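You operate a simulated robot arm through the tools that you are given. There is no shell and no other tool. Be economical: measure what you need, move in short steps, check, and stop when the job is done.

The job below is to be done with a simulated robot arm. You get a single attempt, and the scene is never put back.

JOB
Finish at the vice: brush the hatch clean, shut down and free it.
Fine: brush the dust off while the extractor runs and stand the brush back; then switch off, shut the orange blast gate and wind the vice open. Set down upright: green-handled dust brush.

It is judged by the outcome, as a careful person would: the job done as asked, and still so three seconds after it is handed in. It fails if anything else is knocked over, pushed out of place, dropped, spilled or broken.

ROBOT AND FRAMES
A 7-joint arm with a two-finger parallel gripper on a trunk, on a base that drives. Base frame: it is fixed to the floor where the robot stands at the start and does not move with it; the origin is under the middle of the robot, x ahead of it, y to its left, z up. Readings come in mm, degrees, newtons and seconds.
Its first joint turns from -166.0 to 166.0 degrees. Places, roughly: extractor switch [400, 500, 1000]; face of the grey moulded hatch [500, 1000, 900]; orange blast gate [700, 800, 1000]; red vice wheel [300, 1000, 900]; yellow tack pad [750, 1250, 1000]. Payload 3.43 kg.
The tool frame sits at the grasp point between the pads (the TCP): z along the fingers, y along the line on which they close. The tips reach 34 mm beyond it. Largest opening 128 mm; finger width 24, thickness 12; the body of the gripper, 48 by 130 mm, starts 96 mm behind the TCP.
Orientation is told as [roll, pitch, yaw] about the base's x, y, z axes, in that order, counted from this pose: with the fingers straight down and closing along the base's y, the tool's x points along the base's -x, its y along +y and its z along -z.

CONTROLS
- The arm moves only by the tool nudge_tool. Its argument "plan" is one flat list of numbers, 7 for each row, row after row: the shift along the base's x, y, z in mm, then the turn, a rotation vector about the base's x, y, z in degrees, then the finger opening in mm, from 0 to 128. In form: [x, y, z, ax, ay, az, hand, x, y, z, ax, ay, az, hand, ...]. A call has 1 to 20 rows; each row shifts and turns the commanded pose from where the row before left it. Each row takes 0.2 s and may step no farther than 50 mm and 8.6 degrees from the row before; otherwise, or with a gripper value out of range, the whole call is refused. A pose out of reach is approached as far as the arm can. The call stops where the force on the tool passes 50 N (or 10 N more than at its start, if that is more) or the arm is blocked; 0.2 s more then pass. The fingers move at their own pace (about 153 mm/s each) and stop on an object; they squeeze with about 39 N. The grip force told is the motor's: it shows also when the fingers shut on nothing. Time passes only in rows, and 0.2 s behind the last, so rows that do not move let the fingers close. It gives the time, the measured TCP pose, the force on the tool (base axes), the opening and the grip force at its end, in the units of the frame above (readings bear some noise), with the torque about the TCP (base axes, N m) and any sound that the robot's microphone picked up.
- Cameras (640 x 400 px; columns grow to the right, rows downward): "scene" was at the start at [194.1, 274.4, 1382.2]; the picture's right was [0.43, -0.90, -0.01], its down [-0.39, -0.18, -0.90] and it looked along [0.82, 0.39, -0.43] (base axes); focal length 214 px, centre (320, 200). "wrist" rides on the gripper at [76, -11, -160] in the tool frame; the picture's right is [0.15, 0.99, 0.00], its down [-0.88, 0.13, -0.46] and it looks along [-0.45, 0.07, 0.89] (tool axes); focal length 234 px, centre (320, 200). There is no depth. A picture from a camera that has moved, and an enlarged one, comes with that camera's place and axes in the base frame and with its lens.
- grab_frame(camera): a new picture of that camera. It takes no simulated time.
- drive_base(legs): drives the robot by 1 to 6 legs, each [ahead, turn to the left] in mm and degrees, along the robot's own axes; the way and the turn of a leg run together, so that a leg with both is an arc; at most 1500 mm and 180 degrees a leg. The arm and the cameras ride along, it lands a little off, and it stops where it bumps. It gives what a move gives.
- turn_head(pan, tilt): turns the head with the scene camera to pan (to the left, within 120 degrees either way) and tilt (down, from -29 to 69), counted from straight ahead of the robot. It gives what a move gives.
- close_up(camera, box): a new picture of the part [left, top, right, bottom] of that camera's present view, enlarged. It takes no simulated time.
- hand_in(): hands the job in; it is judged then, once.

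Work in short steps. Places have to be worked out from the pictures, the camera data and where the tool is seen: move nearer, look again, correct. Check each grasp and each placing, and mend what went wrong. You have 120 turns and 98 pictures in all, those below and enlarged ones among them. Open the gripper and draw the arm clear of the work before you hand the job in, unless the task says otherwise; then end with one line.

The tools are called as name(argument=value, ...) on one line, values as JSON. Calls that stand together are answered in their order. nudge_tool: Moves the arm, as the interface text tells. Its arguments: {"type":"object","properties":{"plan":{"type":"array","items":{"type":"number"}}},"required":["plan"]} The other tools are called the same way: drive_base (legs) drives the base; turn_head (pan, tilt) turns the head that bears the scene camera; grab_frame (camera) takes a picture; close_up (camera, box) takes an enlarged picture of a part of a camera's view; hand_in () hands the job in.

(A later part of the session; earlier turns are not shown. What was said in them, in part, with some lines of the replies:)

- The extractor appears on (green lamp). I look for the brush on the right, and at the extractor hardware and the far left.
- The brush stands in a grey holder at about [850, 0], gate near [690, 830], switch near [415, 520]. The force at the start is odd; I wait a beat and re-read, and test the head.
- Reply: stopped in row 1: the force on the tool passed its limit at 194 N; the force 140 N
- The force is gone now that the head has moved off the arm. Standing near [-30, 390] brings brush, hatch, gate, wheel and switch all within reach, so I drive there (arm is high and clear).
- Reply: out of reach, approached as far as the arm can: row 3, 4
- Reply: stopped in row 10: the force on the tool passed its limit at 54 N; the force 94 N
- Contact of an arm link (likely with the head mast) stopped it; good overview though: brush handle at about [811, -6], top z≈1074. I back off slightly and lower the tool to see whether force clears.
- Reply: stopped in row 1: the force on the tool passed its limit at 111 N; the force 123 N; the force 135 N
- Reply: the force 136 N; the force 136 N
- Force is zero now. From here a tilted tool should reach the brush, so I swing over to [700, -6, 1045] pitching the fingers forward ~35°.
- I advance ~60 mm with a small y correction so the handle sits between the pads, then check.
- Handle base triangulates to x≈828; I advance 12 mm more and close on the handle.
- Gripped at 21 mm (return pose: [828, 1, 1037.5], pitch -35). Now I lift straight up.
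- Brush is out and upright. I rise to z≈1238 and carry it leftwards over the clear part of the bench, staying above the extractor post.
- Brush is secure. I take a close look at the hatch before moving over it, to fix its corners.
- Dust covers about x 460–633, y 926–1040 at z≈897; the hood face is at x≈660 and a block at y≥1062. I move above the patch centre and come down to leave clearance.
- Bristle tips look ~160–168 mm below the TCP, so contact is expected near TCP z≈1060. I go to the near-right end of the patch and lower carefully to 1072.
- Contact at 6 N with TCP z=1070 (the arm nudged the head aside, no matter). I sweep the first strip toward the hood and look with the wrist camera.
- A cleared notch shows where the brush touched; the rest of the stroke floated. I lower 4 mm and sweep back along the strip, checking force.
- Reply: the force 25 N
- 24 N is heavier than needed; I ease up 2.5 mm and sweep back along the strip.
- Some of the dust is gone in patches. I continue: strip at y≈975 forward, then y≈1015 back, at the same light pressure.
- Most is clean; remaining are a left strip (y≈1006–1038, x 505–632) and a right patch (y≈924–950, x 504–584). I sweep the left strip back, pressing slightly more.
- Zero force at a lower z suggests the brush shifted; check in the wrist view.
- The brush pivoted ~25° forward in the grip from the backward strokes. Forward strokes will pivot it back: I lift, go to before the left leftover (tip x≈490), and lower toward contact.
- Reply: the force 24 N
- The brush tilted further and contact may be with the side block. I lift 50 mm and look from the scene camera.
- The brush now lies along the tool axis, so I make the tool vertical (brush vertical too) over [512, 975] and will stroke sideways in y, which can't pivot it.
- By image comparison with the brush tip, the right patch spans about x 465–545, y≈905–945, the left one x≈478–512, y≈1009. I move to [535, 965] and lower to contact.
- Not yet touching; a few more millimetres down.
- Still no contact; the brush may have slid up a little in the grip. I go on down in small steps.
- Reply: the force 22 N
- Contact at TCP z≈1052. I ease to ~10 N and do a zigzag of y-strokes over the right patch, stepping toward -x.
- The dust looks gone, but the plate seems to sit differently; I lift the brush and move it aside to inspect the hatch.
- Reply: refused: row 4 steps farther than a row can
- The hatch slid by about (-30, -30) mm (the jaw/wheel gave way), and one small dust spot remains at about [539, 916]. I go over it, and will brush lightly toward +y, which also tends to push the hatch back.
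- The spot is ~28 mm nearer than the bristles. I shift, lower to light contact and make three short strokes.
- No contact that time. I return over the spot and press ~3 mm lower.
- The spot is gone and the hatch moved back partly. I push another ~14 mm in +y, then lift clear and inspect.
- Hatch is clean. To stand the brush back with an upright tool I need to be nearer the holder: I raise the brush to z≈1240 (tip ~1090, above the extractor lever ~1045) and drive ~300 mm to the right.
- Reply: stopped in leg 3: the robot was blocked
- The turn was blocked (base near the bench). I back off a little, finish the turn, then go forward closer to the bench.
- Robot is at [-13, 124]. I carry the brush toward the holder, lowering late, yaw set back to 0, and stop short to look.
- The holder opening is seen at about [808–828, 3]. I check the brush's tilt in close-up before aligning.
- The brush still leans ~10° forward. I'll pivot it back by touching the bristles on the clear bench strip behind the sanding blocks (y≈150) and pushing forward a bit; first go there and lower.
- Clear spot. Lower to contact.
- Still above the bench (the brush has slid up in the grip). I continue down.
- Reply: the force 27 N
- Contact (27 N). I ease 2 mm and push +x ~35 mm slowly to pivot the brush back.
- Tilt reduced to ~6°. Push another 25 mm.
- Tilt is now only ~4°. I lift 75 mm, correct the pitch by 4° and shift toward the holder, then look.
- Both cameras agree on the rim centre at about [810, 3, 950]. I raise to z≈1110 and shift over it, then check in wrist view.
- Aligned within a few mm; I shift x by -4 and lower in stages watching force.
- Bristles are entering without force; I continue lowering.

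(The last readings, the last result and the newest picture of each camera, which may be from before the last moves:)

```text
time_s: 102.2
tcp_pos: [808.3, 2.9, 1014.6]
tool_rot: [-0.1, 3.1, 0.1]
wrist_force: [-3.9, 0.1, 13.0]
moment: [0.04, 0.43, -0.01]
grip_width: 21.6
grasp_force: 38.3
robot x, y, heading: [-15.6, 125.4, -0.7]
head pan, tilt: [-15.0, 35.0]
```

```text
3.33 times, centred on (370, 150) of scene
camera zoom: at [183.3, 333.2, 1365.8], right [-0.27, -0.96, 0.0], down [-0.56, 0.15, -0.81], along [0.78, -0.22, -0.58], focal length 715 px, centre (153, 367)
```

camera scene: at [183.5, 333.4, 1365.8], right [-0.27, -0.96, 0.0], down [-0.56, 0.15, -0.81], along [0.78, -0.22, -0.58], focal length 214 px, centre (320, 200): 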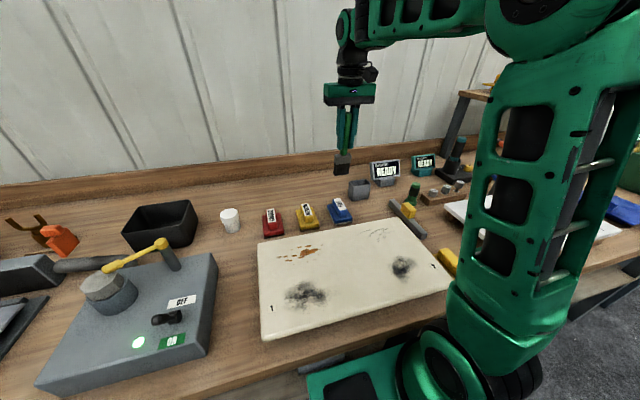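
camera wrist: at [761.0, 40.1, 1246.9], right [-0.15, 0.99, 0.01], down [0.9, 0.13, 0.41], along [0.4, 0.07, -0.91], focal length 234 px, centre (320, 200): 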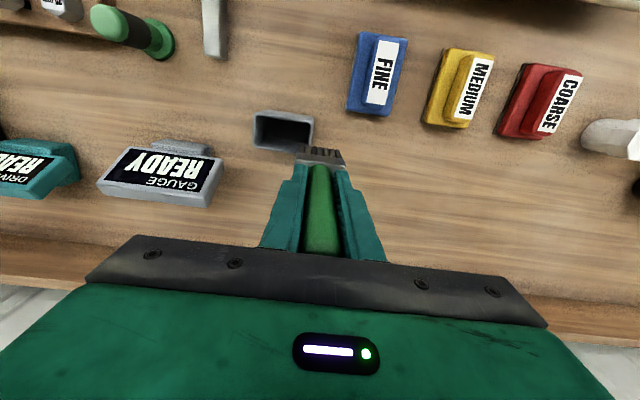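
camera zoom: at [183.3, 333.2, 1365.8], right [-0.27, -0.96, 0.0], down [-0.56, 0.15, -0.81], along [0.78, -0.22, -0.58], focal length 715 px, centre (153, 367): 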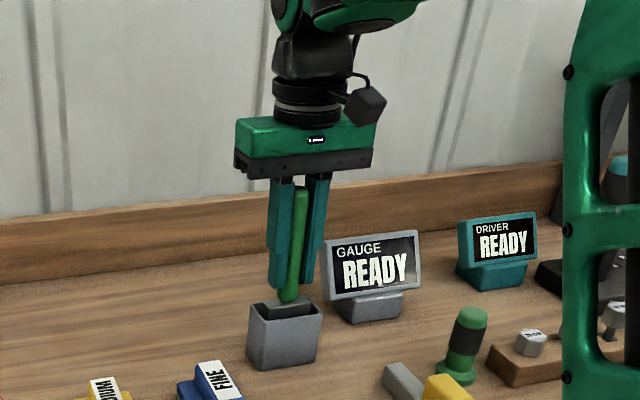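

Seated with 13 N. I relax 1.5 mm, open to 55 mm, and rise straight up.

nudge_tool(plan=[0, 0, 1.5, 0, 0, 0, 10, 0, 0, 0, 0, 0, 0, 40, 0, 0, 0, 0, 0, 0, 50, 0, 0, 0, 0, 0, 0, 50, 0, 0, 20, 0, 0, 0, 50, 0, 0, 30, 0, 0, 0, 50, -10, 0, 30, 0, -3, 0, 50, -15, 0, 40, 0, 0, 0, 50])

grab_frame(camera="wrist")

close_up(camera="scene", box=[310, 90, 430, 210])

```text
time_s: 104.0
tcp_pos: [783.5, 3.4, 1137.6]
tool_rot: [-0.1, 0.3, 0.2]
wrist_force: [0.8, 0.0, -0.9]
moment: [-0.05, 0.05, 0.0]
grip_width: 49.8
grasp_force: 0.1
robot x, y, heading: [-15.0, 124.3, -0.4]
head pan, tilt: [-15.0, 35.0]
```

```text
28 pictures are left
camera wrist: at [709.5, -6.4, 1297.2], right [-0.15, 0.99, 0.0], down [0.88, 0.13, 0.45], along [0.45, 0.07, -0.89], focal length 234 px, centre (320, 200)
```

wrist: 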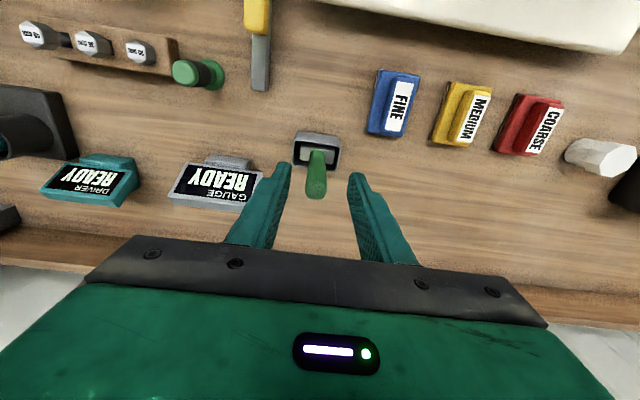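

```text
3.33 times, centred on (370, 150) of scene
camera zoom: at [184.5, 333.1, 1365.7], right [-0.27, -0.96, 0.0], down [-0.56, 0.15, -0.81], along [0.78, -0.22, -0.58], focal length 715 px, centre (153, 367)
```

zoom: 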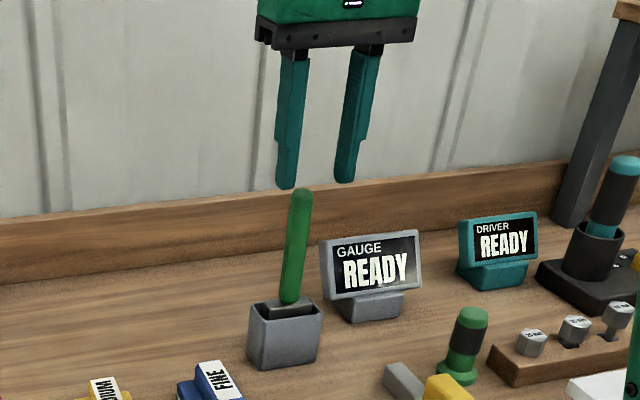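

The brush stands upright in its holder. Next the switch near [430, 537, 982]: I close the fingers and move to above it for a close look.

nudge_tool(plan=[-27, 36, 3, 0, 0, 0, 0, -27, 36, 3, 0, 0, 0, 0, -27, 36, 3, 0, 0, 0, 0, -27, 36, 0, 0, 0, 0, 0, -27, 36, 0, 0, 0, 0, 0, -27, 36, 0, 0, 0, 0, 0, -27, 36, 0, 0, 0, 0, 0, -27, 36, 0, 0, 0, 0, 0, -27, 36, 0, 0, 0, 0, 0, -27, 36, 0, 0, 0, 0, 0, -27, 36, 0, 0, 0, 0, 0, -27, 36, 0, 0, 0, 0, 0])

turn_head(pan=10, tilt=50)

grab_frame(camera="wrist")

grab_frame(camera="scene")

```text
time_s: 106.6
tcp_pos: [461.2, 435.8, 1144.1]
tool_rot: [-0.1, 0.2, 0.0]
wrist_force: [0.2, 0.1, -0.5]
moment: [0.04, 0.02, -0.01]
grip_width: 0.0
grasp_force: 33.1
robot x, y, heading: [-12.9, 122.7, -0.4]
head pan, tilt: [-15.0, 35.0]
```

```text
time_s: 107.5
tcp_pos: [460.9, 434.6, 1145.3]
tool_rot: [-0.1, 0.2, 0.1]
wrist_force: [0.3, 0.1, 0.4]
moment: [0.0, 0.0, 0.01]
grip_width: 0.1
grasp_force: 32.9
robot x, y, heading: [-12.0, 126.4, -0.7]
head pan, tilt: [10.0, 50.0]
```

```text
26 pictures are left
camera wrist: at [386.5, 424.7, 1304.3], right [-0.15, 0.99, 0.0], down [0.88, 0.13, 0.45], along [0.45, 0.07, -0.89], focal length 234 px, centre (320, 200)
```

wrist: 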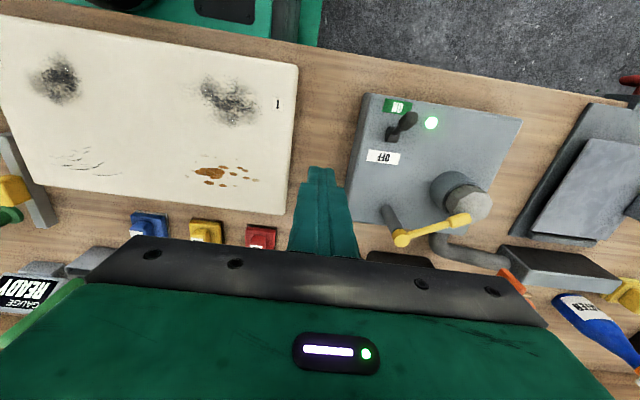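

```text
25 pictures are left
camera scene: at [174.7, 369.4, 1344.2], right [0.16, -0.99, 0.0], down [-0.76, -0.13, -0.63], along [0.62, 0.11, -0.77], focal length 214 px, centre (320, 200)
```

scene: 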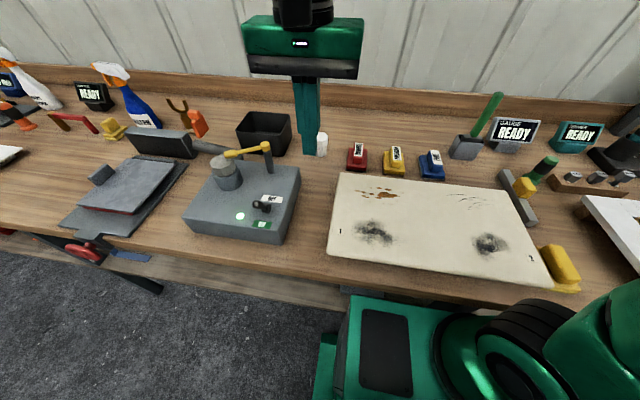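

I take close-ups of the switch from both cameras to get its lever geometry.

close_up(camera="scene", box=[225, 180, 295, 245])

close_up(camera="wrist", box=[360, 85, 460, 185])

```text
6.15 times, centred on (260, 212) of scene
camera zoom: at [174.7, 369.4, 1344.2], right [0.16, -0.99, 0.0], down [-0.76, -0.13, -0.63], along [0.62, 0.11, -0.77], focal length 1320 px, centre (689, 123)
```

zoom: 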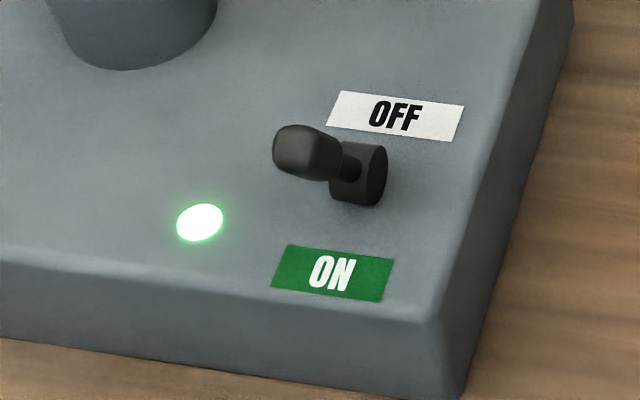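

```text
4.00 times, centred on (410, 135) of wrist
camera zoom: at [386.5, 424.7, 1304.3], right [-0.15, 0.99, 0.0], down [0.88, 0.13, 0.45], along [0.45, 0.07, -0.89], focal length 937 px, centre (-40, 460)
```

zoom: 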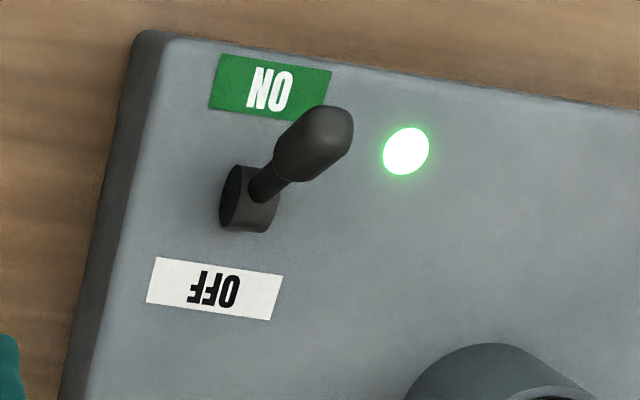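

Lever: pivot ≈[441, 539, 959], knob ≈[413, 539, 1009] leaning to ON (-x). I put closed fingertips in front of the knob (x≈375) at knob height.

nudge_tool(plan=[-30, 35, 0, 0, 0, 0, 0, -30, 35, 0, 0, 0, 0, 0, -26, 33, 0, 0, 0, 0, 0, 0, 0, -40, 0, 0, 0, 0, 0, 0, -40, 0, 0, 0, 0, 0, 0, -29, 0, 0, 0, 0])

close_up(camera="scene", box=[200, 150, 320, 260])

```text
time_s: 108.9
tcp_pos: [374.8, 538.1, 1036.8]
tool_rot: [-0.1, 0.1, 0.2]
wrist_force: [-0.2, -0.2, -0.5]
moment: [-0.02, 0.0, 0.0]
grip_width: 0.0
grasp_force: 32.7
robot x, y, heading: [-11.9, 125.0, -0.6]
head pan, tilt: [10.0, 50.0]
```

```text
3.64 times, centred on (260, 205) of scene
camera zoom: at [174.5, 369.4, 1344.2], right [0.17, -0.99, 0.0], down [-0.76, -0.13, -0.63], along [0.62, 0.11, -0.77], focal length 780 px, centre (538, 182)
```

zoom: 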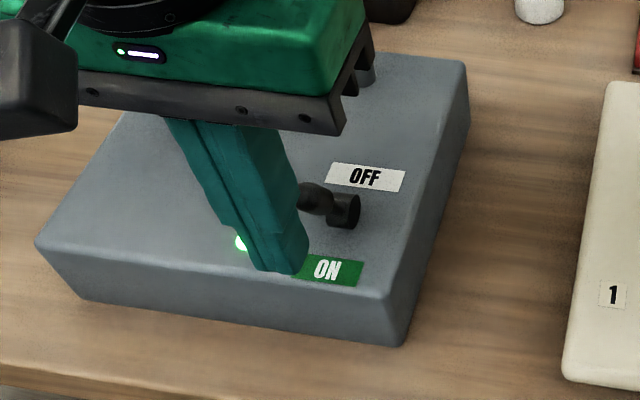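

Positioned in front of the knob. Push +x in small steps.

nudge_tool(plan=[12, -1, 0, 0, 0, 0, 0, 12, -1, 0, 0, 0, 0, 0, 12, 0, 0, 0, 0, 0, 0, 12, 0, 0, 0, 0, 0, 0, 12, 0, 0, 0, 0, 0, 0, 10, 0, 0, 0, 0, 0, 0])

close_up(camera="scene", box=[200, 150, 320, 260])

```text
time_s: 110.3
tcp_pos: [441.6, 536.5, 1036.2]
tool_rot: [-0.1, 0.3, 0.5]
wrist_force: [-23.1, -1.7, 1.6]
moment: [-0.06, 0.75, -0.05]
grip_width: 0.0
grasp_force: 33.3
robot x, y, heading: [-11.4, 120.0, -0.5]
head pan, tilt: [10.0, 50.0]
```

```text
3.64 times, centred on (260, 205) of scene
camera zoom: at [173.5, 369.4, 1344.3], right [0.17, -0.99, 0.0], down [-0.76, -0.13, -0.63], along [0.62, 0.11, -0.77], focal length 780 px, centre (538, 182)
```

zoom: 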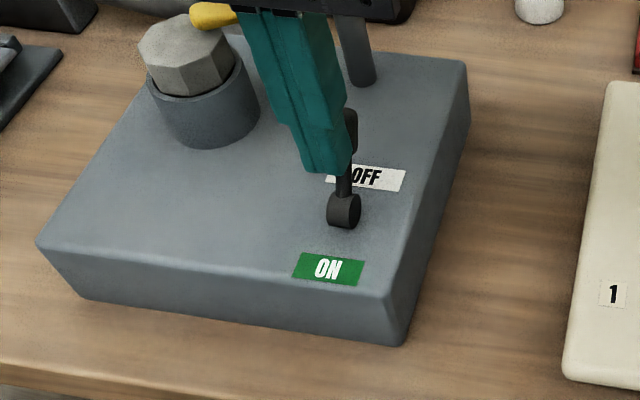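

Switch is thrown and the lamp is off. I back off, raise the arm, and drive left ~290 mm to reach gate and wheel.

nudge_tool(plan=[-15, 0, 0, 0, 0, 0, 0, -10, 0, 30, 0, 0, 0, 0, 0, 0, 45, 0, 0, 0, 0, 0, 0, 45, 0, 0, 0, 0, 10, 0, 40, 0, 0, 0, 0])

drive_base(legs=[[-60, 0], [0, 90], [310, 0], [0, -90]])

turn_head(pan=20, tilt=40)

grab_frame(camera="scene")

```text
time_s: 111.5
tcp_pos: [425.3, 534.9, 1192.2]
tool_rot: [0.0, 0.4, 0.2]
wrist_force: [0.3, 0.3, 0.3]
moment: [0.02, 0.01, 0.02]
grip_width: 0.1
grasp_force: 33.1
robot x, y, heading: [-11.5, 123.0, -0.6]
head pan, tilt: [10.0, 50.0]
```

```text
time_s: 122.9
tcp_pos: [357.8, 850.5, 1190.9]
tool_rot: [0.0, 0.3, 0.9]
wrist_force: [-0.1, 0.0, -0.1]
moment: [0.0, -0.01, 0.0]
grip_width: 0.1
grasp_force: 32.4
robot x, y, heading: [-77.8, 445.6, -0.0]
head pan, tilt: [10.0, 50.0]
```

```text
time_s: 123.7
tcp_pos: [343.3, 849.3, 1193.9]
tool_rot: [0.2, -0.3, 0.9]
wrist_force: [-0.1, -0.4, 0.7]
moment: [-0.02, 0.0, -0.01]
grip_width: 0.1
grasp_force: 33.0
robot x, y, heading: [-75.2, 442.4, 0.2]
head pan, tilt: [20.0, 40.0]
```

```text
20 pictures are left
camera scene: at [111.7, 711.8, 1358.2], right [0.34, -0.94, 0.0], down [-0.61, -0.22, -0.76], along [0.71, 0.26, -0.65], focal length 214 px, centre (320, 200)
```

scene: 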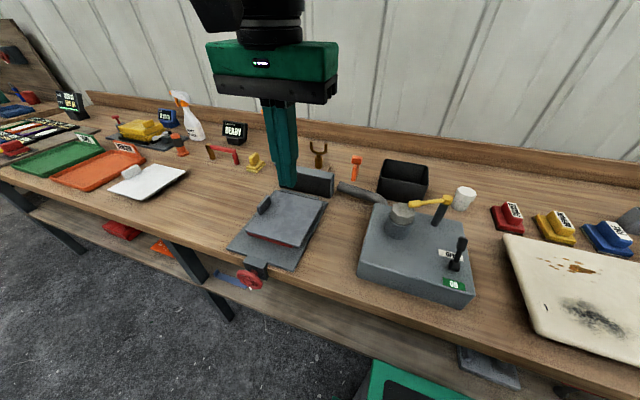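

I need the gate's geometry: close-up from here (arm is just left of it).

close_up(camera="scene", box=[290, 130, 400, 220])

grab_frame(camera="wrist")

```text
4.44 times, centred on (345, 175) of scene
camera zoom: at [111.7, 711.8, 1358.2], right [0.34, -0.94, 0.0], down [-0.61, -0.22, -0.76], along [0.71, 0.26, -0.65], focal length 953 px, centre (209, 311)
```

zoom: 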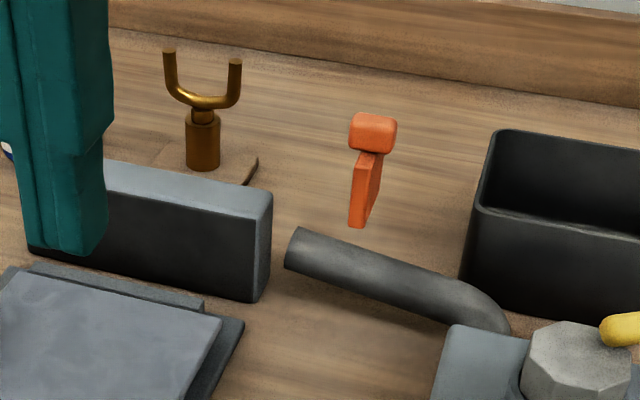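

```text
18 pictures are left
camera wrist: at [267.3, 837.7, 1353.7], right [-0.16, 0.99, 0.0], down [0.88, 0.14, 0.46], along [0.45, 0.07, -0.89], focal length 234 px, centre (320, 200)
```

wrist: 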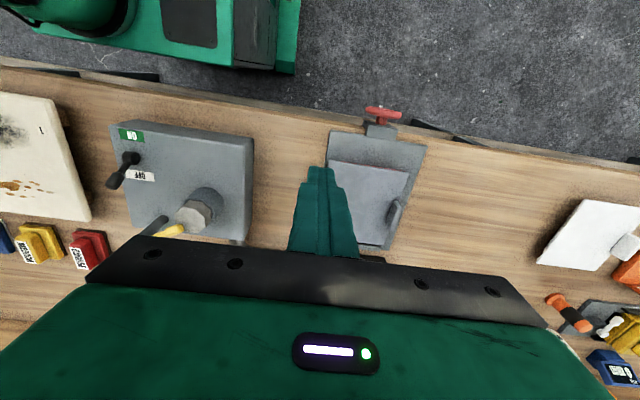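

The gate blade is raised: handle block top ≈[648, 797, 1058], blade bottom ≈974 above the duct. I move close, at TCP z≈1140, and look from the wrist.

nudge_tool(plan=[40, -8, -8, 0, 0, -0.9, 0, 40, -8, -8, 0, 0, 0, 0, 40, -8, -8, 0, 0, 0, 0, 40, -8, -8, 0, 0, 0, 0, 40, -8, -8, 0, 0, 0, 0, 40, -8, -8, 0, 0, 0, 0, 25, -4, -6, 0, 0, 0, 0])

grab_frame(camera="wrist")

close_up(camera="scene", box=[290, 80, 430, 220])

```text
time_s: 125.3
tcp_pos: [609.9, 799.5, 1143.5]
tool_rot: [0.1, -0.4, 0.0]
wrist_force: [-1.0, 0.5, 0.3]
moment: [-0.01, -0.06, -0.02]
grip_width: 0.1
grasp_force: 33.0
robot x, y, heading: [-77.4, 446.0, 0.2]
head pan, tilt: [20.0, 40.0]
```

```text
17 pictures are left
camera wrist: at [532.9, 788.8, 1302.6], right [-0.14, 0.99, 0.0], down [0.88, 0.13, 0.46], along [0.46, 0.07, -0.89], focal length 234 px, centre (320, 200)
```

wrist: 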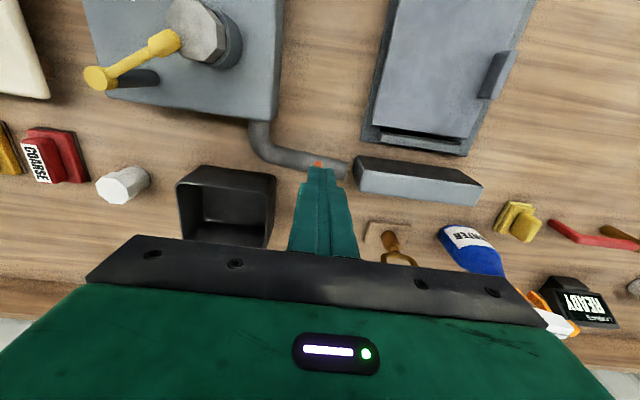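

```text
2.86 times, centred on (360, 150) of scene
camera zoom: at [111.4, 711.8, 1358.3], right [0.34, -0.94, 0.0], down [-0.61, -0.22, -0.76], along [0.71, 0.26, -0.65], focal length 613 px, centre (206, 343)
```

zoom: 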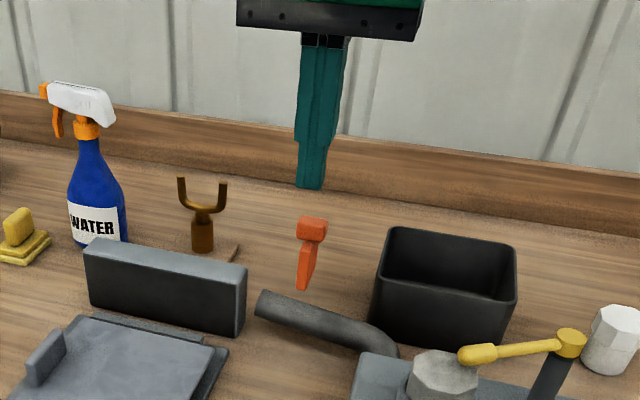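

Consistent with the handle at ~[648, 797]. I move over it and lower to just above expected contact.

nudge_tool(plan=[20, -1, -8, 0, 0, 0, 0, 18, -1, -12, 0, 0, 0, 0, 0, 0, -15, 0, 0, 0, 0, 0, 0, -6, 0, 0, 0, 0])

close_up(camera="scene", box=[290, 80, 430, 220])

```text
time_s: 126.3
tcp_pos: [647.2, 797.0, 1102.8]
tool_rot: [0.0, -0.4, -0.2]
wrist_force: [0.2, -0.3, -0.2]
moment: [0.01, -0.02, 0.01]
grip_width: 0.0
grasp_force: 33.5
robot x, y, heading: [-76.4, 448.1, 0.4]
head pan, tilt: [20.0, 40.0]
```

```text
2.86 times, centred on (360, 150) of scene
camera zoom: at [111.6, 711.9, 1358.2], right [0.34, -0.94, 0.0], down [-0.61, -0.22, -0.76], along [0.71, 0.26, -0.65], focal length 613 px, centre (206, 343)
```

zoom: 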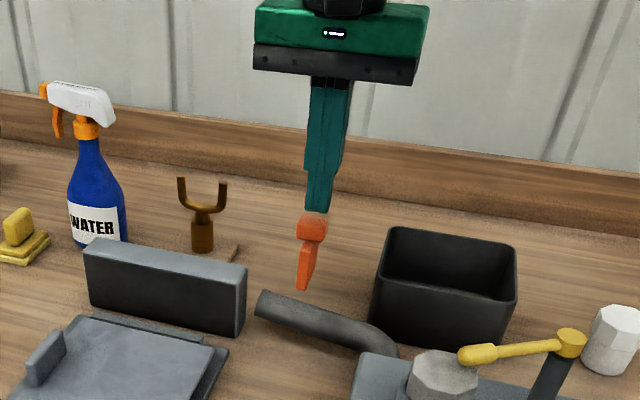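

Fingertips are just above the handle, ~4 mm to the right; I shift +y 4 and press down slowly.

nudge_tool(plan=[0, 4, -4, 0, 0, 0, 0, 0, 0, -5, 0, 0, 0, 0, 0, 0, -5, 0, 0, 0, 0, 0, 0, -5, 0, 0, 0, 0, 0, 0, -5, 0, 0, 0, 0])

close_up(camera="scene", box=[290, 80, 430, 220])

```text
time_s: 127.5
tcp_pos: [646.9, 800.0, 1077.9]
tool_rot: [0.0, -0.4, -0.1]
wrist_force: [-1.0, -0.3, 1.6]
moment: [-0.02, -0.01, 0.0]
grip_width: 0.0
grasp_force: 32.7
robot x, y, heading: [-77.2, 450.8, 0.3]
head pan, tilt: [20.0, 40.0]
```

```text
2.86 times, centred on (360, 150) of scene
camera zoom: at [111.7, 711.9, 1358.2], right [0.34, -0.94, 0.0], down [-0.61, -0.22, -0.76], along [0.71, 0.26, -0.65], focal length 613 px, centre (206, 343)
```

zoom: 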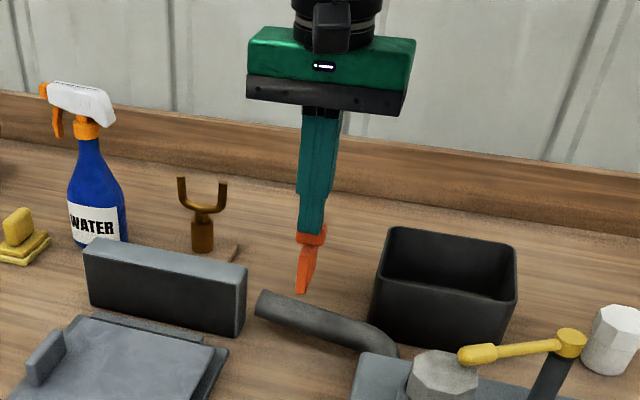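

The finger is in front of the handle, so the handle lies further: ≈[672, 799], top ≈1045. I rise, move +x 24, and press again.

nudge_tool(plan=[0, 0, 25, 0, 0, 0, 0, 12, 0, 0, 0, 0, 0, 0, 12, 0, 0, 0, 0, 0, 0, 0, 0, -10, 0, 0, 0, 0, 0, 0, -8, 0, 0, 0, 0, 0, 0, -5, 0, 0, 0, 0])

close_up(camera="scene", box=[290, 80, 430, 220])

```text
time_s: 128.9
tcp_pos: [670.0, 800.8, 1079.2]
tool_rot: [0.0, -0.4, -0.2]
wrist_force: [0.9, 0.6, -0.6]
moment: [0.0, 0.01, 0.02]
grip_width: 0.0
grasp_force: 33.0
robot x, y, heading: [-78.7, 446.5, 0.2]
head pan, tilt: [20.0, 40.0]
```

```text
2.86 times, centred on (360, 150) of scene
camera zoom: at [111.7, 711.8, 1358.2], right [0.34, -0.94, 0.0], down [-0.61, -0.22, -0.76], along [0.71, 0.26, -0.65], focal length 613 px, centre (206, 343)
```

zoom: 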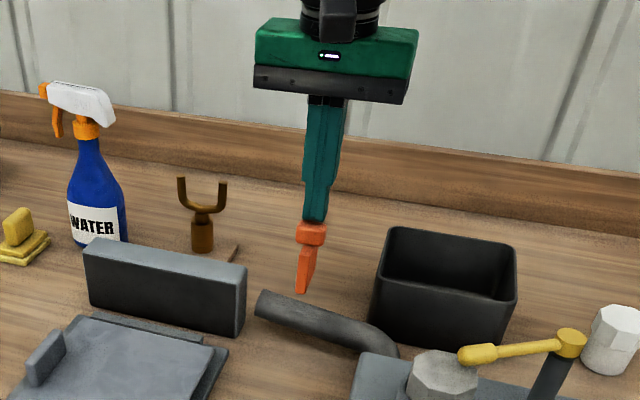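

The blade seems to have moved slightly with very low force. I keep pushing down 24 mm here and compare.

nudge_tool(plan=[-6, 0, -4, 0, 0, 0, 0, 0, 0, -5, 0, 0, 0, 0, 0, 0, -5, 0, 0, 0, 0, 0, 0, -5, 0, 0, 0, 0, 0, 0, -5, 0, 0, 0, 0])

close_up(camera="scene", box=[290, 80, 430, 220])

```text
time_s: 130.1
tcp_pos: [663.7, 800.8, 1055.2]
tool_rot: [-0.1, -0.4, 0.0]
wrist_force: [0.3, -0.2, 0.6]
moment: [-0.01, -0.01, 0.01]
grip_width: 0.0
grasp_force: 32.8
robot x, y, heading: [-78.3, 445.9, 0.1]
head pan, tilt: [20.0, 40.0]
```

```text
2.86 times, centred on (360, 150) of scene
camera zoom: at [111.8, 711.8, 1358.2], right [0.34, -0.94, 0.0], down [-0.61, -0.22, -0.76], along [0.71, 0.26, -0.65], focal length 613 px, centre (206, 343)
```

zoom: 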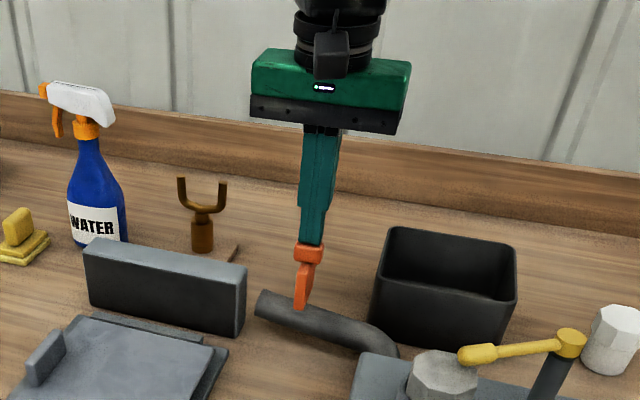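

The gate is sliding down with the fingers. Continue pushing until it stops.

nudge_tool(plan=[0, 0, -5, 0, 0, 0, 0, 0, 0, -5, 0, 0, 0, 0, 0, 0, -5, 0, 0, 0, 0, 0, 0, -5, 0, 0, 0, 0])

```text
time_s: 131.0
tcp_pos: [650.8, 800.9, 1056.5]
tool_rot: [0.3, -1.6, -0.3]
wrist_force: [1.4, -0.3, -0.4]
moment: [0.0, 0.14, -0.02]
grip_width: 0.0
grasp_force: 32.9
robot x, y, heading: [-77.2, 443.0, 0.1]
head pan, tilt: [20.0, 40.0]
stopped in row 4: the force on the tool passed its limit at 56 N (the readings are from after the stop); the commanded pose is now the measured one
```

It hit a stop (56 N) and the tool sprang off; check the gate.

close_up(camera="scene", box=[300, 120, 420, 220])

```text
4.00 times, centred on (360, 170) of scene
camera zoom: at [112.2, 711.9, 1358.1], right [0.34, -0.94, 0.0], down [-0.61, -0.22, -0.76], along [0.71, 0.26, -0.65], focal length 858 px, centre (160, 320)
```

zoom: 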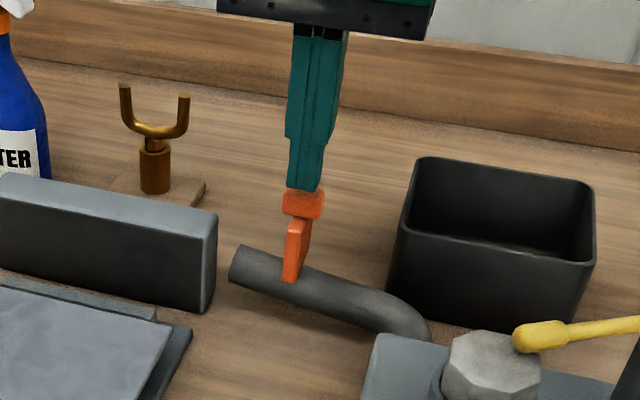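

Gate top seems stopped at z≈1020 (travel ~40 mm). I re-center and press again gently to see if the stop is firm.

nudge_tool(plan=[0, 0, 10, 0, 0, 0, 0, 8, -1, 0, -0.3, 1.5, 0.3, 0, 0, 0, -8, 0, 0, 0, 0, 0, 0, -3, 0, 0, 0, 0, 0, 0, -3, 0, 0, 0, 0, 0, 0, -2, 0, 0, 0, 0])

```text
time_s: 132.4
tcp_pos: [659.3, 799.9, 1048.4]
tool_rot: [0.1, -0.1, 0.2]
wrist_force: [0.0, -0.2, 0.5]
moment: [-0.01, 0.02, -0.02]
grip_width: 0.0
grasp_force: 32.8
robot x, y, heading: [-79.3, 448.4, 0.2]
head pan, tilt: [20.0, 40.0]
```

nudge_tool(plan=[0, 0, -3, 0, 0, 0, 0, 0, 0, -3, 0, 0, 0, 0, 0, 0, -2, 0, 0, 0, 0])

```text
time_s: 133.2
tcp_pos: [647.9, 800.1, 1055.5]
tool_rot: [0.5, -1.2, 0.0]
wrist_force: [0.6, 0.4, -1.4]
moment: [-0.01, 0.09, 0.02]
grip_width: 0.0
grasp_force: 33.1
robot x, y, heading: [-75.9, 446.0, 0.2]
head pan, tilt: [20.0, 40.0]
stopped in row 3: the force on the tool passed its limit at 53 N (the readings are from after the stop); the commanded pose is now the measured one
```

The stop is firm at fingertip z≈1013 (≈45 mm travel), so the gate is seated. I retreat up and check it.

nudge_tool(plan=[0, 0, 25, 0, 0, 0, 0, -20, 0, 40, 0, 0, 0, 0, -45, 0, 20, 0, 0, 0, 0, -45, 0, 0, 0, 0, 0, 0, -45, 15, 0, 0, 0, 0, 0])

close_up(camera="scene", box=[300, 120, 420, 220])

```text
time_s: 134.4
tcp_pos: [490.5, 815.4, 1140.9]
tool_rot: [0.5, -1.1, -0.1]
wrist_force: [-0.2, -0.6, -0.7]
moment: [0.01, 0.04, -0.01]
grip_width: 0.0
grasp_force: 32.9
robot x, y, heading: [-75.8, 448.4, 0.5]
head pan, tilt: [20.0, 40.0]
```

```text
4.00 times, centred on (360, 170) of scene
camera zoom: at [112.2, 711.8, 1358.2], right [0.34, -0.94, 0.0], down [-0.61, -0.22, -0.76], along [0.71, 0.26, -0.65], focal length 858 px, centre (160, 320)
```

zoom: 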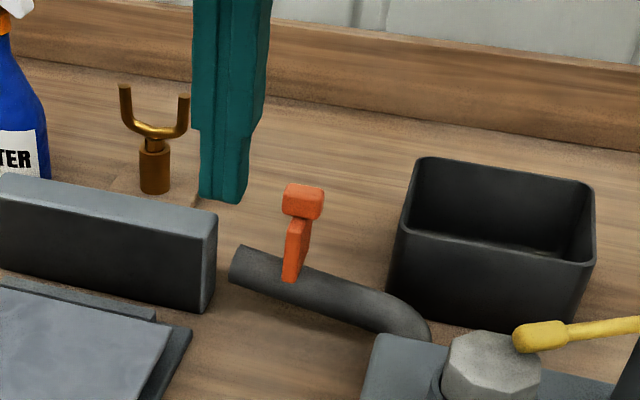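

The gate is down. Now the vice wheel: close-up to get its geometry and state.

close_up(camera="scene", box=[205, 235, 305, 315])

```text
5.00 times, centred on (255, 275) of scene
camera zoom: at [112.2, 711.8, 1358.2], right [0.34, -0.94, 0.0], down [-0.61, -0.22, -0.76], along [0.71, 0.26, -0.65], focal length 1072 px, centre (645, -175)
```

zoom: 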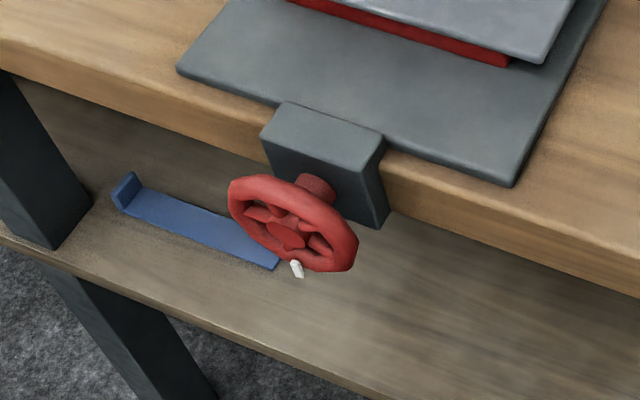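

Hub ≈[310, 973, 858], wheel radius ≈37 mm, axis along x; bench edge at x≈340. I turn the tool to point +x while moving back over the aisle side, staying high.

nudge_tool(plan=[-24, 15, 0, 0, -8.1, 0, 110, -24, 15, 0, 0, -8.1, 0, 110, -24, 15, 0, 0, -8.1, 0, 110, -24, 15, 0, 0, -8.1, 0, 110, -24, 15, 0, 0, -8.1, 0, 110, -24, 14, 0, 0, -8.1, 0, 110, -24, 14, 0, 0, -8.1, 0, 110, -24, 14, 0, 0, -8.1, 0, 110, -24, 14, 0, 0, -8.1, 0, 110, -24, 14, 0, 0, -8.1, 0, 110, -24, 14, 0, 0, -8, 0, 110])

```text
time_s: 136.3
tcp_pos: [446.4, 866.3, 1160.9]
tool_rot: [5.2, -67.0, -22.4]
wrist_force: [-2.5, 1.7, -0.7]
moment: [-0.07, -0.14, -0.03]
grip_width: 109.9
grasp_force: 0.0
robot x, y, heading: [-77.2, 444.0, 0.0]
head pan, tilt: [20.0, 40.0]
stopped in row 9: the arm was blocked; the commanded pose is now the measured one
```

The arm was blocked (probably by the head). A natural pose is facing the wheel from further back, so I drive to about [-370, 930] with the arm held high.

drive_base(legs=[[-300, 0], [0, 90], [480, 0], [0, -90]])

turn_head(pan=0, tilt=40)

grab_frame(camera="scene")

```text
time_s: 149.5
tcp_pos: [160.4, 1325.7, 1157.3]
tool_rot: [3.9, -67.2, -22.3]
wrist_force: [-0.8, -0.3, 0.7]
moment: [-0.02, -0.01, -0.02]
grip_width: 110.2
grasp_force: 0.0
robot x, y, heading: [-368.3, 940.4, -2.5]
head pan, tilt: [20.0, 40.0]
```

```text
time_s: 150.3
tcp_pos: [149.3, 1331.9, 1161.7]
tool_rot: [4.1, -66.9, -21.3]
wrist_force: [-0.5, -0.2, -0.2]
moment: [-0.02, 0.02, 0.02]
grip_width: 109.8
grasp_force: 0.1
robot x, y, heading: [-375.6, 941.4, -2.5]
head pan, tilt: [0.0, 40.0]
```

```text
8 pictures are left
camera scene: at [-253.0, 1259.6, 1371.1], right [1.0, 0.04, -0.01], down [0.01, -0.53, -0.84], along [-0.04, 0.84, -0.53], focal length 214 px, centre (320, 200)
```

scene: 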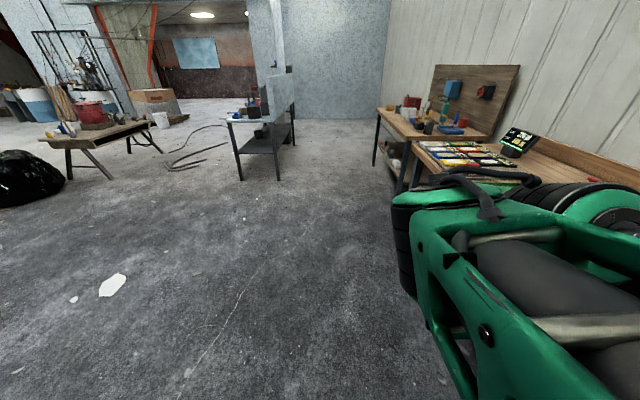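

The arm is leaning on the head. I swing the arm to straight ahead (y≈970, x≈130), correcting the yaw.

nudge_tool(plan=[-2, -40, 0, 0, 0, 7, 110, -2, -40, 0, 0, 0, 7, 110, -2, -40, 0, 0, 0, 7, 110, -2, -40, 0, 0, 0, 0, 110, -2, -40, 0, 0, 0, 0, 110, -2, -40, 0, 0, 0, 0, 110, -2, -40, 0, 0, 0, 0, 110, -2, -40, 0, 0, 0, 0, 110, -2, -40, 0, 0, 0, 0, 110])

```text
time_s: 152.3
tcp_pos: [121.6, 1015.3, 1184.4]
tool_rot: [4.3, -67.9, -1.4]
wrist_force: [-0.1, 1.9, -0.5]
moment: [-0.02, 0.05, -0.05]
grip_width: 109.9
grasp_force: 0.0
out of reach, approached as far as the arm can: row 7, 8, 9
robot x, y, heading: [-370.3, 944.7, -2.6]
head pan, tilt: [0.0, 40.0]
```

Near a joint limit when so high; I lower toward the wheel height while finishing the pitch.

nudge_tool(plan=[12, -6, -45, 0, -4, 0, 110, 12, -6, -45, 0, -4, 0, 110, 12, -6, -45, 0, -4, 0, 110, 12, -6, -45, 0, -4, 0, 110, 12, -6, -45, 0, -4, 0, 110, 12, -6, -45, 0, -2, 0, 110])

```text
time_s: 152.9
tcp_pos: [121.9, 1091.0, 1116.8]
tool_rot: [6.2, -59.6, 6.5]
wrist_force: [-1.5, 0.3, 0.4]
moment: [0.01, -0.02, -0.02]
grip_width: 110.0
grasp_force: 0.1
out of reach, approached as far as the arm can: row 1, 2
robot x, y, heading: [-369.4, 939.6, -2.7]
head pan, tilt: [0.0, 40.0]
stopped in row 2: the arm was blocked; the commanded pose is now the measured one
```

Awkward arm configuration; I rotate the tool back to vertical first, moving toward straight ahead.

nudge_tool(plan=[5, 0, 0, 0, 8, 0, 110, 5, 0, 0, 0, 8, 0, 110, 5, 0, 0, 0, 8, 0, 110, 5, 0, 0, 0, 8, 0, 110, 5, -10, 0, 0, 8, 0, 110, 5, -10, 0, 0, 8, 0, 110, 5, -20, 0, 0, 8, 0, 110])

```text
time_s: 154.5
tcp_pos: [137.7, 1055.9, 1132.5]
tool_rot: [10.8, -6.1, 3.3]
wrist_force: [-0.8, -0.4, 0.3]
moment: [0.0, -0.07, 0.02]
grip_width: 110.0
grasp_force: 0.0
robot x, y, heading: [-369.9, 943.7, -2.5]
head pan, tilt: [0.0, 40.0]
```

Tool is nearly down again. Better idea: straddle the wheel from above with a vertical tool and roll about the wheel axis. I level the tool and move to above the wheel.

nudge_tool(plan=[20, -14, -10, -5.4, 3, -1.6, 110, 25, -14, -10, -5.4, 3, -1.6, 110, 30, -14, -10, 0, 0, 0, 110, 30, -14, -10, 0, 0, 0, 110, 30, -14, -10, 0, 0, 0, 110, 20, -13, -10, 0, 0, 0, 110])

grab_frame(camera="wrist")

```text
time_s: 155.9
tcp_pos: [294.3, 970.2, 1071.7]
tool_rot: [0.2, 0.2, 0.6]
wrist_force: [-0.4, -0.2, -0.3]
moment: [0.02, 0.0, -0.01]
grip_width: 110.1
grasp_force: 0.1
robot x, y, heading: [-373.3, 939.7, -2.2]
head pan, tilt: [0.0, 40.0]
```

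```text
7 pictures are left
camera wrist: at [219.3, 959.5, 1231.9], right [-0.16, 0.99, 0.0], down [0.88, 0.14, 0.45], along [0.45, 0.07, -0.89], focal length 234 px, centre (320, 200)
```

wrist: 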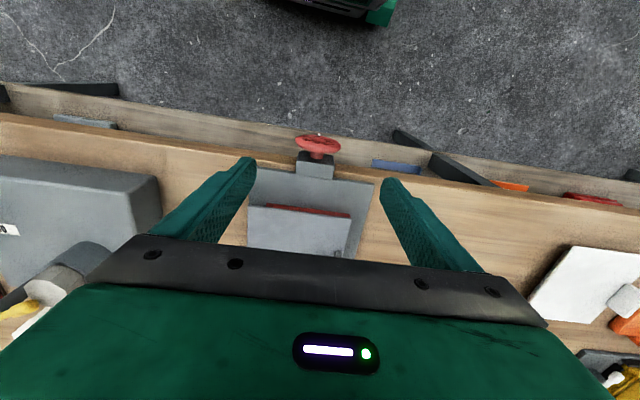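

Wheel centre confirmed near [300, 972]; I descend so the open fingers straddle it.

nudge_tool(plan=[7, 2, -40, 0, 0, 0, 110, 0, 0, -40, 0, 0, 0, 110, 0, 0, -40, 0, 0, 0, 110, 0, 0, -40, 0, 0, 0, 110, 0, 0, -30, 0, 0, 0, 110, 0, 0, -20, 0, 0, 0, 110])

close_up(camera="wrist", box=[200, 60, 440, 260])

```text
time_s: 157.3
tcp_pos: [299.8, 976.3, 861.7]
tool_rot: [0.2, 0.3, 0.7]
wrist_force: [0.1, 0.8, 0.2]
moment: [-0.01, 0.02, -0.02]
grip_width: 109.9
grasp_force: 0.2
robot x, y, heading: [-370.6, 943.1, -2.6]
head pan, tilt: [0.0, 40.0]
```

```text
2.00 times, centred on (320, 160) of wrist
camera zoom: at [225.9, 964.1, 1020.7], right [-0.16, 0.99, 0.0], down [0.88, 0.14, 0.45], along [0.45, 0.07, -0.89], focal length 468 px, centre (320, 280)
```

zoom: 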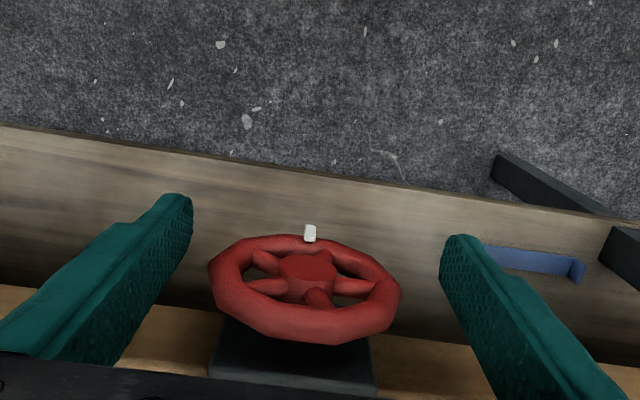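

Wheel is nicely between the fingers (I'm ~5 mm too far left). I pre-roll the open gripper +30° about the wheel axis, then close on the rim.

nudge_tool(plan=[0, -5, 0, 0, 0, 0, 110, 0, 0, 0, 7.5, 0, 0, 110, 0, 0, 0, 7.5, 0, 0, 110, 0, 0, 0, 7.5, 0, 0, 110, 0, 0, 0, 7.5, 0, 0, 110, 0, 0, 0, 0, 0, 0, 85, 0, 0, 0, 0, 0, 0, 60, 0, 0, 0, 0, 0, 0, 60])

```text
time_s: 159.1
tcp_pos: [300.7, 972.5, 862.9]
tool_rot: [30.3, -0.2, 0.7]
wrist_force: [4.8, 17.5, 18.1]
moment: [0.0, -0.35, 0.21]
grip_width: 73.1
grasp_force: 45.1
robot x, y, heading: [-369.9, 940.4, -2.5]
head pan, tilt: [0.0, 40.0]
```

Gripped at 73 mm with a ~24 N side load; I shift toward the force by ~3 mm and rotate -15° as a test.

nudge_tool(plan=[0, 1.5, 1.5, 0, 0, 0, 60, 0, 0.5, 0.5, -5, 0, 0, 60, 0, 0, 0, -5, 0, 0, 60, 0, 0, 0, -5, 0, 0, 60])

```text
time_s: 160.1
tcp_pos: [301.4, 971.0, 862.6]
tool_rot: [15.2, 0.2, 0.5]
wrist_force: [5.0, 6.4, -6.5]
moment: [0.01, 0.35, 0.43]
grip_width: 73.5
grasp_force: 45.3
robot x, y, heading: [-372.6, 941.5, -2.6]
head pan, tilt: [0.0, 40.0]
```

Turns easily. Continue rolling to about -32°.

nudge_tool(plan=[0, 0, 0, -6, 0, 0, 60, 0, 0, 0, -6, 0, 0, 60, 0, 0, 0, -6, 0, 0, 60, 0, 0, 0, -6, 0, 0, 60, 0, 0, 0, -6, 0, 0, 60, 0, 0, 0, -6, 0, 0, 60, 0, 0, 0, -6, 0, 0, 60, 0, 0, 0, -6, 0, 0, 60])

grab_frame(camera="wrist")

```text
time_s: 161.9
tcp_pos: [300.0, 971.1, 862.1]
tool_rot: [-32.9, 0.6, 0.3]
wrist_force: [-1.9, -23.0, -19.9]
moment: [0.04, 0.31, -0.04]
grip_width: 73.2
grasp_force: 44.4
robot x, y, heading: [-370.1, 939.0, -2.3]
head pan, tilt: [0.0, 40.0]
```

```text
5 pictures are left
camera wrist: at [226.4, 1048.5, 1004.3], right [-0.16, 0.83, -0.54], down [0.88, 0.36, 0.3], along [0.44, -0.43, -0.79], focal length 234 px, centre (320, 200)
```

wrist: 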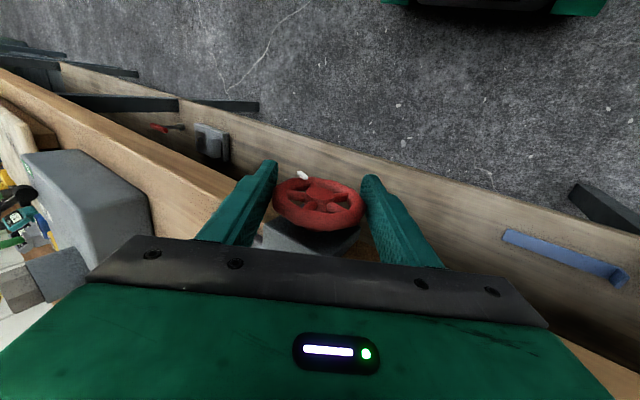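

The peg moved with the tool, so the wheel turns. I repeat in a ratcheting cycle: open, roll back, close, roll -60°.

nudge_tool(plan=[0, 0, 0, 0, 0, 0, 100, 0, 1, -1, 0, 0, 0, 100, 0, 0, 0, 8.5, 0, 0, 100, 0, 0, 0, 8.5, 0, 0, 100, 0, 0, 0, 8.5, 0, 0, 100, 0, 0, 0, 8.5, 0, 0, 100, 0, 0, 0, 8.5, 0, 0, 100, 0, 0, 0, 8.5, 0, 0, 100, 0, 0, 0, 8.5, 0, 0, 100, 0, 0, 0, 0, 0, 0, 60, 0, 0, 0, 0, 0, 0, 60, 0, 0, 0, -8.5, 0, 0, 60, 0, 0, 0, -8.5, 0, 0, 60, 0, 0, 0, -8.5, 0, 0, 60, 0, 0, 0, -8.5, 0, 0, 60, 0, 0, 0, -8.5, 0, 0, 60, 0, 0, 0, -8.5, 0, 0, 60, 0, 0, 0, -8.5, 0, 0, 60])

turn_head(pan=0, tilt=40)

close_up(camera="scene", box=[240, 90, 560, 290])

```text
time_s: 165.7
tcp_pos: [300.2, 971.2, 862.8]
tool_rot: [-33.0, 0.4, 0.0]
wrist_force: [-0.6, -42.0, -0.2]
moment: [0.09, -0.08, -0.86]
grip_width: 70.7
grasp_force: 44.9
robot x, y, heading: [-368.7, 939.5, -2.9]
head pan, tilt: [0.0, 40.0]
```

```text
time_s: 166.3
tcp_pos: [299.8, 971.5, 862.8]
tool_rot: [-32.9, 0.5, 0.1]
wrist_force: [-4.0, -42.3, -2.5]
moment: [0.05, 0.39, -1.27]
grip_width: 71.1
grasp_force: 45.2
robot x, y, heading: [-370.0, 943.4, -2.6]
head pan, tilt: [0.0, 40.0]
```

```text
2.00 times, centred on (400, 190) of scene
camera zoom: at [-164.5, 1165.1, 1358.4], right [-0.04, -1.0, 0.0], down [-0.65, 0.03, -0.76], along [0.76, -0.03, -0.65], focal length 429 px, centre (160, 220)
```

zoom: 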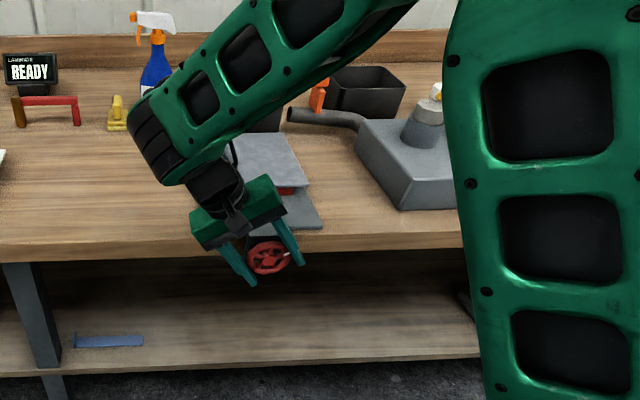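

The peg moved bottom→right (CCW) and the jaw moved +x, i.e. that direction closes. So I wind the other way (+roll): rotate +60°, release, roll back, re-grip.

nudge_tool(plan=[0, 0, 0, 8, 0, 0, 60, 0, 0, 0, 8.5, 0, 0, 60, 0, 0, 0, 8.5, 0, 0, 60, 0, 0, 0, 8.5, 0, 0, 60, 0, 0, 0, 8.5, 0, 0, 60, 0, 0, 0, 8.5, 0, 0, 60, 0, 0, 0, 8.5, 0, 0, 60, 0, 0, 0, 0, 0, 0, 100, 0, 0, 0, 0, 0, 0, 100, 0, 0, 0, -8.5, 0, 0, 100, 0, 0, 0, -8.5, 0, 0, 100, 0, 0, 0, -8.5, 0, 0, 100, 0, 0, 0, -8.5, 0, 0, 100, 0, 0, 0, -8.5, 0, 0, 100, 0, 0, 0, -8.5, 0, 0, 100, 0, 0, 0, -8.5, 0, 0, 100, 0, 0, 0, 0, 0, 0, 60, 0, 0, 0, 0, 0, 0, 60])

```text
time_s: 170.1
tcp_pos: [301.6, 970.8, 863.5]
tool_rot: [-33.4, 0.4, 0.1]
wrist_force: [6.9, -20.0, 14.7]
moment: [0.03, 0.05, -0.37]
grip_width: 73.5
grasp_force: 44.9
robot x, y, heading: [-372.3, 940.7, -2.5]
head pan, tilt: [0.0, 40.0]
```

Side loads imply the hub is ~5 mm higher; I correct while released, and do the next opening cycle.

nudge_tool(plan=[0, 0, 3, 8, 0, 0, 60, 0, 0, 2, 8.5, 0, 0, 60, 0, 0, 0, 8.5, 0, 0, 60, 0, 0, 0, 8.5, 0, 0, 60, 0, 0, 0, 8.5, 0, 0, 60, 0, 0, 0, 8.5, 0, 0, 60, 0, 0, 0, 8.5, 0, 0, 60, 0, 0, 0, 0, 0, 0, 100, 0, 0, 0, 0, 0, 0, 100, 0, 0, 0, -8.5, 0, 0, 100, 0, 0, 0, -8.5, 0, 0, 100, 0, 0, 0, -8.5, 0, 0, 100, 0, 0, 0, -8.5, 0, 0, 100, 0, 0, 0, -8.5, 0, 0, 100, 0, 0, 0, -8.5, 0, 0, 100, 0, 0, 0, -8.5, 0, 0, 100, 0, 0, 0, 0, 0, 0, 60, 0, 0, 0, 0, 0, 0, 60])

```text
time_s: 173.9
tcp_pos: [300.4, 972.6, 867.2]
tool_rot: [-33.8, 0.6, 0.4]
wrist_force: [2.2, 3.0, -7.1]
moment: [0.02, -0.53, 0.45]
grip_width: 73.1
grasp_force: 45.1
robot x, y, heading: [-372.0, 944.7, -2.5]
head pan, tilt: [0.0, 40.0]
```

Loads are now tiny. Next opening cycle.

nudge_tool(plan=[0, 0, 0, 8, 0, 0, 60, 0, 0, 0, 8.5, 0, 0, 60, 0, 0, 0, 8.5, 0, 0, 60, 0, 0, 0, 8.5, 0, 0, 60, 0, 0, 0, 8.5, 0, 0, 60, 0, 0, 0, 8.5, 0, 0, 60, 0, 0, 0, 8.5, 0, 0, 60, 0, 0, 0, 0, 0, 0, 60])

close_up(camera="scene", box=[240, 90, 560, 290])

```text
time_s: 175.7
tcp_pos: [302.5, 970.6, 865.6]
tool_rot: [25.0, 0.0, 0.3]
wrist_force: [2.3, -26.2, -11.3]
moment: [-1.6, -0.41, -0.16]
grip_width: 72.3
grasp_force: 44.4
robot x, y, heading: [-371.6, 938.8, -2.6]
head pan, tilt: [0.0, 40.0]
```

```text
2.00 times, centred on (400, 190) of scene
camera zoom: at [-164.1, 1165.7, 1358.3], right [-0.04, -1.0, 0.0], down [-0.65, 0.03, -0.76], along [0.76, -0.03, -0.65], focal length 429 px, centre (160, 220)
```

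zoom: 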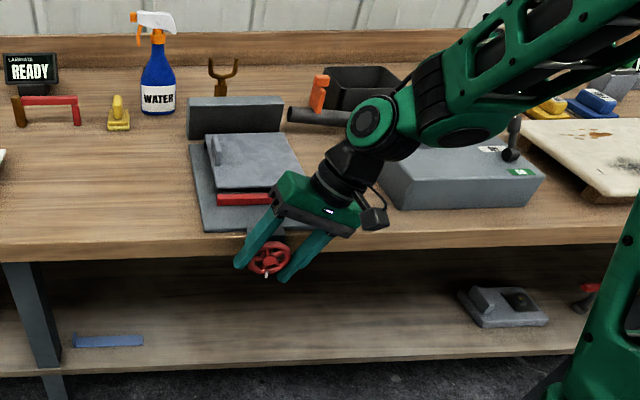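

The jaw has backed off the hatch, the peg is back at the open end position and torque (-1.6 Nm) shows the end stop: the vice is fully open. I release, level the tool and retreat upward.

nudge_tool(plan=[0, 0, 0, 0, 0, 0, 110, 0, 0, 0, 0, 0, 0, 110, 0, 0, 0, -8, 0, 0, 110, 0, 0, 0, -8, 0, 0, 110, 0, 0, 0, -8.4, 0, 0, 110, 0, 0, 40, 0, 0, 0, 110, 0, 0, 45, 0, 0, 0, 110, 0, 0, 45, 0, 0, 0, 110, -20, 0, 40, 0, 0, 0, 110, -30, 0, 20, 0, 0, 0, 110])

turn_head(pan=-20, tilt=35)

grab_frame(camera="scene")

```text
time_s: 177.9
tcp_pos: [252.8, 974.6, 1057.3]
tool_rot: [0.8, 0.4, 0.6]
wrist_force: [0.1, -0.2, -0.9]
moment: [-0.01, 0.06, -0.03]
grip_width: 110.1
grasp_force: 0.1
robot x, y, heading: [-368.0, 939.1, -2.4]
head pan, tilt: [0.0, 40.0]
```

```text
time_s: 178.7
tcp_pos: [252.3, 974.7, 1056.8]
tool_rot: [0.8, 0.3, 0.6]
wrist_force: [0.4, 0.3, 0.2]
moment: [0.03, 0.01, 0.0]
grip_width: 110.1
grasp_force: 0.1
robot x, y, heading: [-370.8, 942.6, -2.4]
head pan, tilt: [-20.0, 35.0]
```

```text
2 pictures are left
camera scene: at [-168.0, 1136.6, 1365.7], right [-0.38, -0.92, 0.0], down [-0.54, 0.22, -0.81], along [0.75, -0.31, -0.58], focal length 214 px, centre (320, 200)
```

scene: 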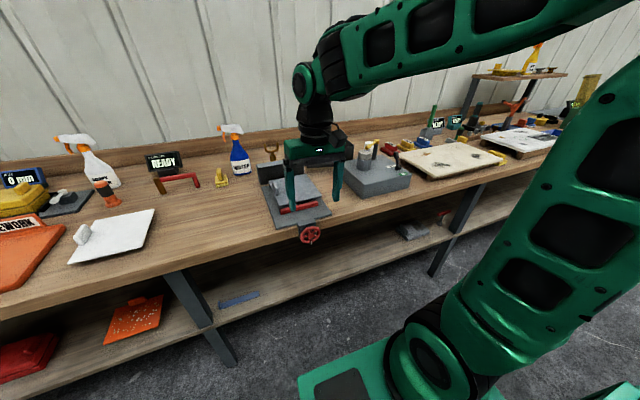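

All looks in order; one last close-up of hatch, switch, gate and brush.

close_up(camera="scene", box=[250, 90, 470, 250])

```text
2.50 times, centred on (360, 170) of scene
camera zoom: at [-168.0, 1136.6, 1365.7], right [-0.38, -0.92, 0.0], down [-0.54, 0.22, -0.81], along [0.75, -0.31, -0.58], focal length 536 px, centre (220, 275)
```

zoom: 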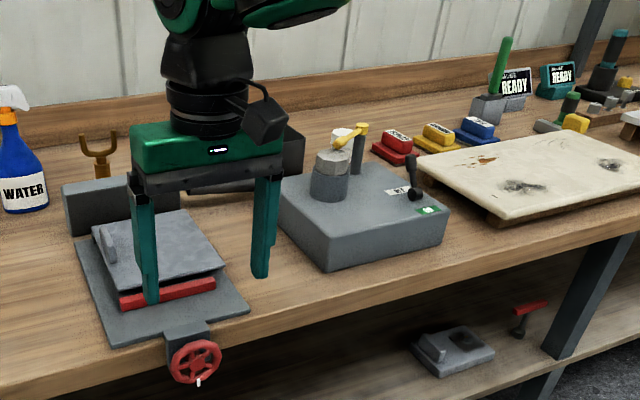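

The hatch is clean and loose with the jaw backed off, the extractor is off, the gate is down, the brush is upright, and the gripper is open and clear. I hand in.

hand_in()

```text
The job is handed in.
```

I've handed the job in: hatch brushed clean, brush upright in its holder, extractor off, orange gate pushed down to its stop, and vice wound open; while brushing, the hatch slid about 30 mm in the vice, then ended up roughly back in place.
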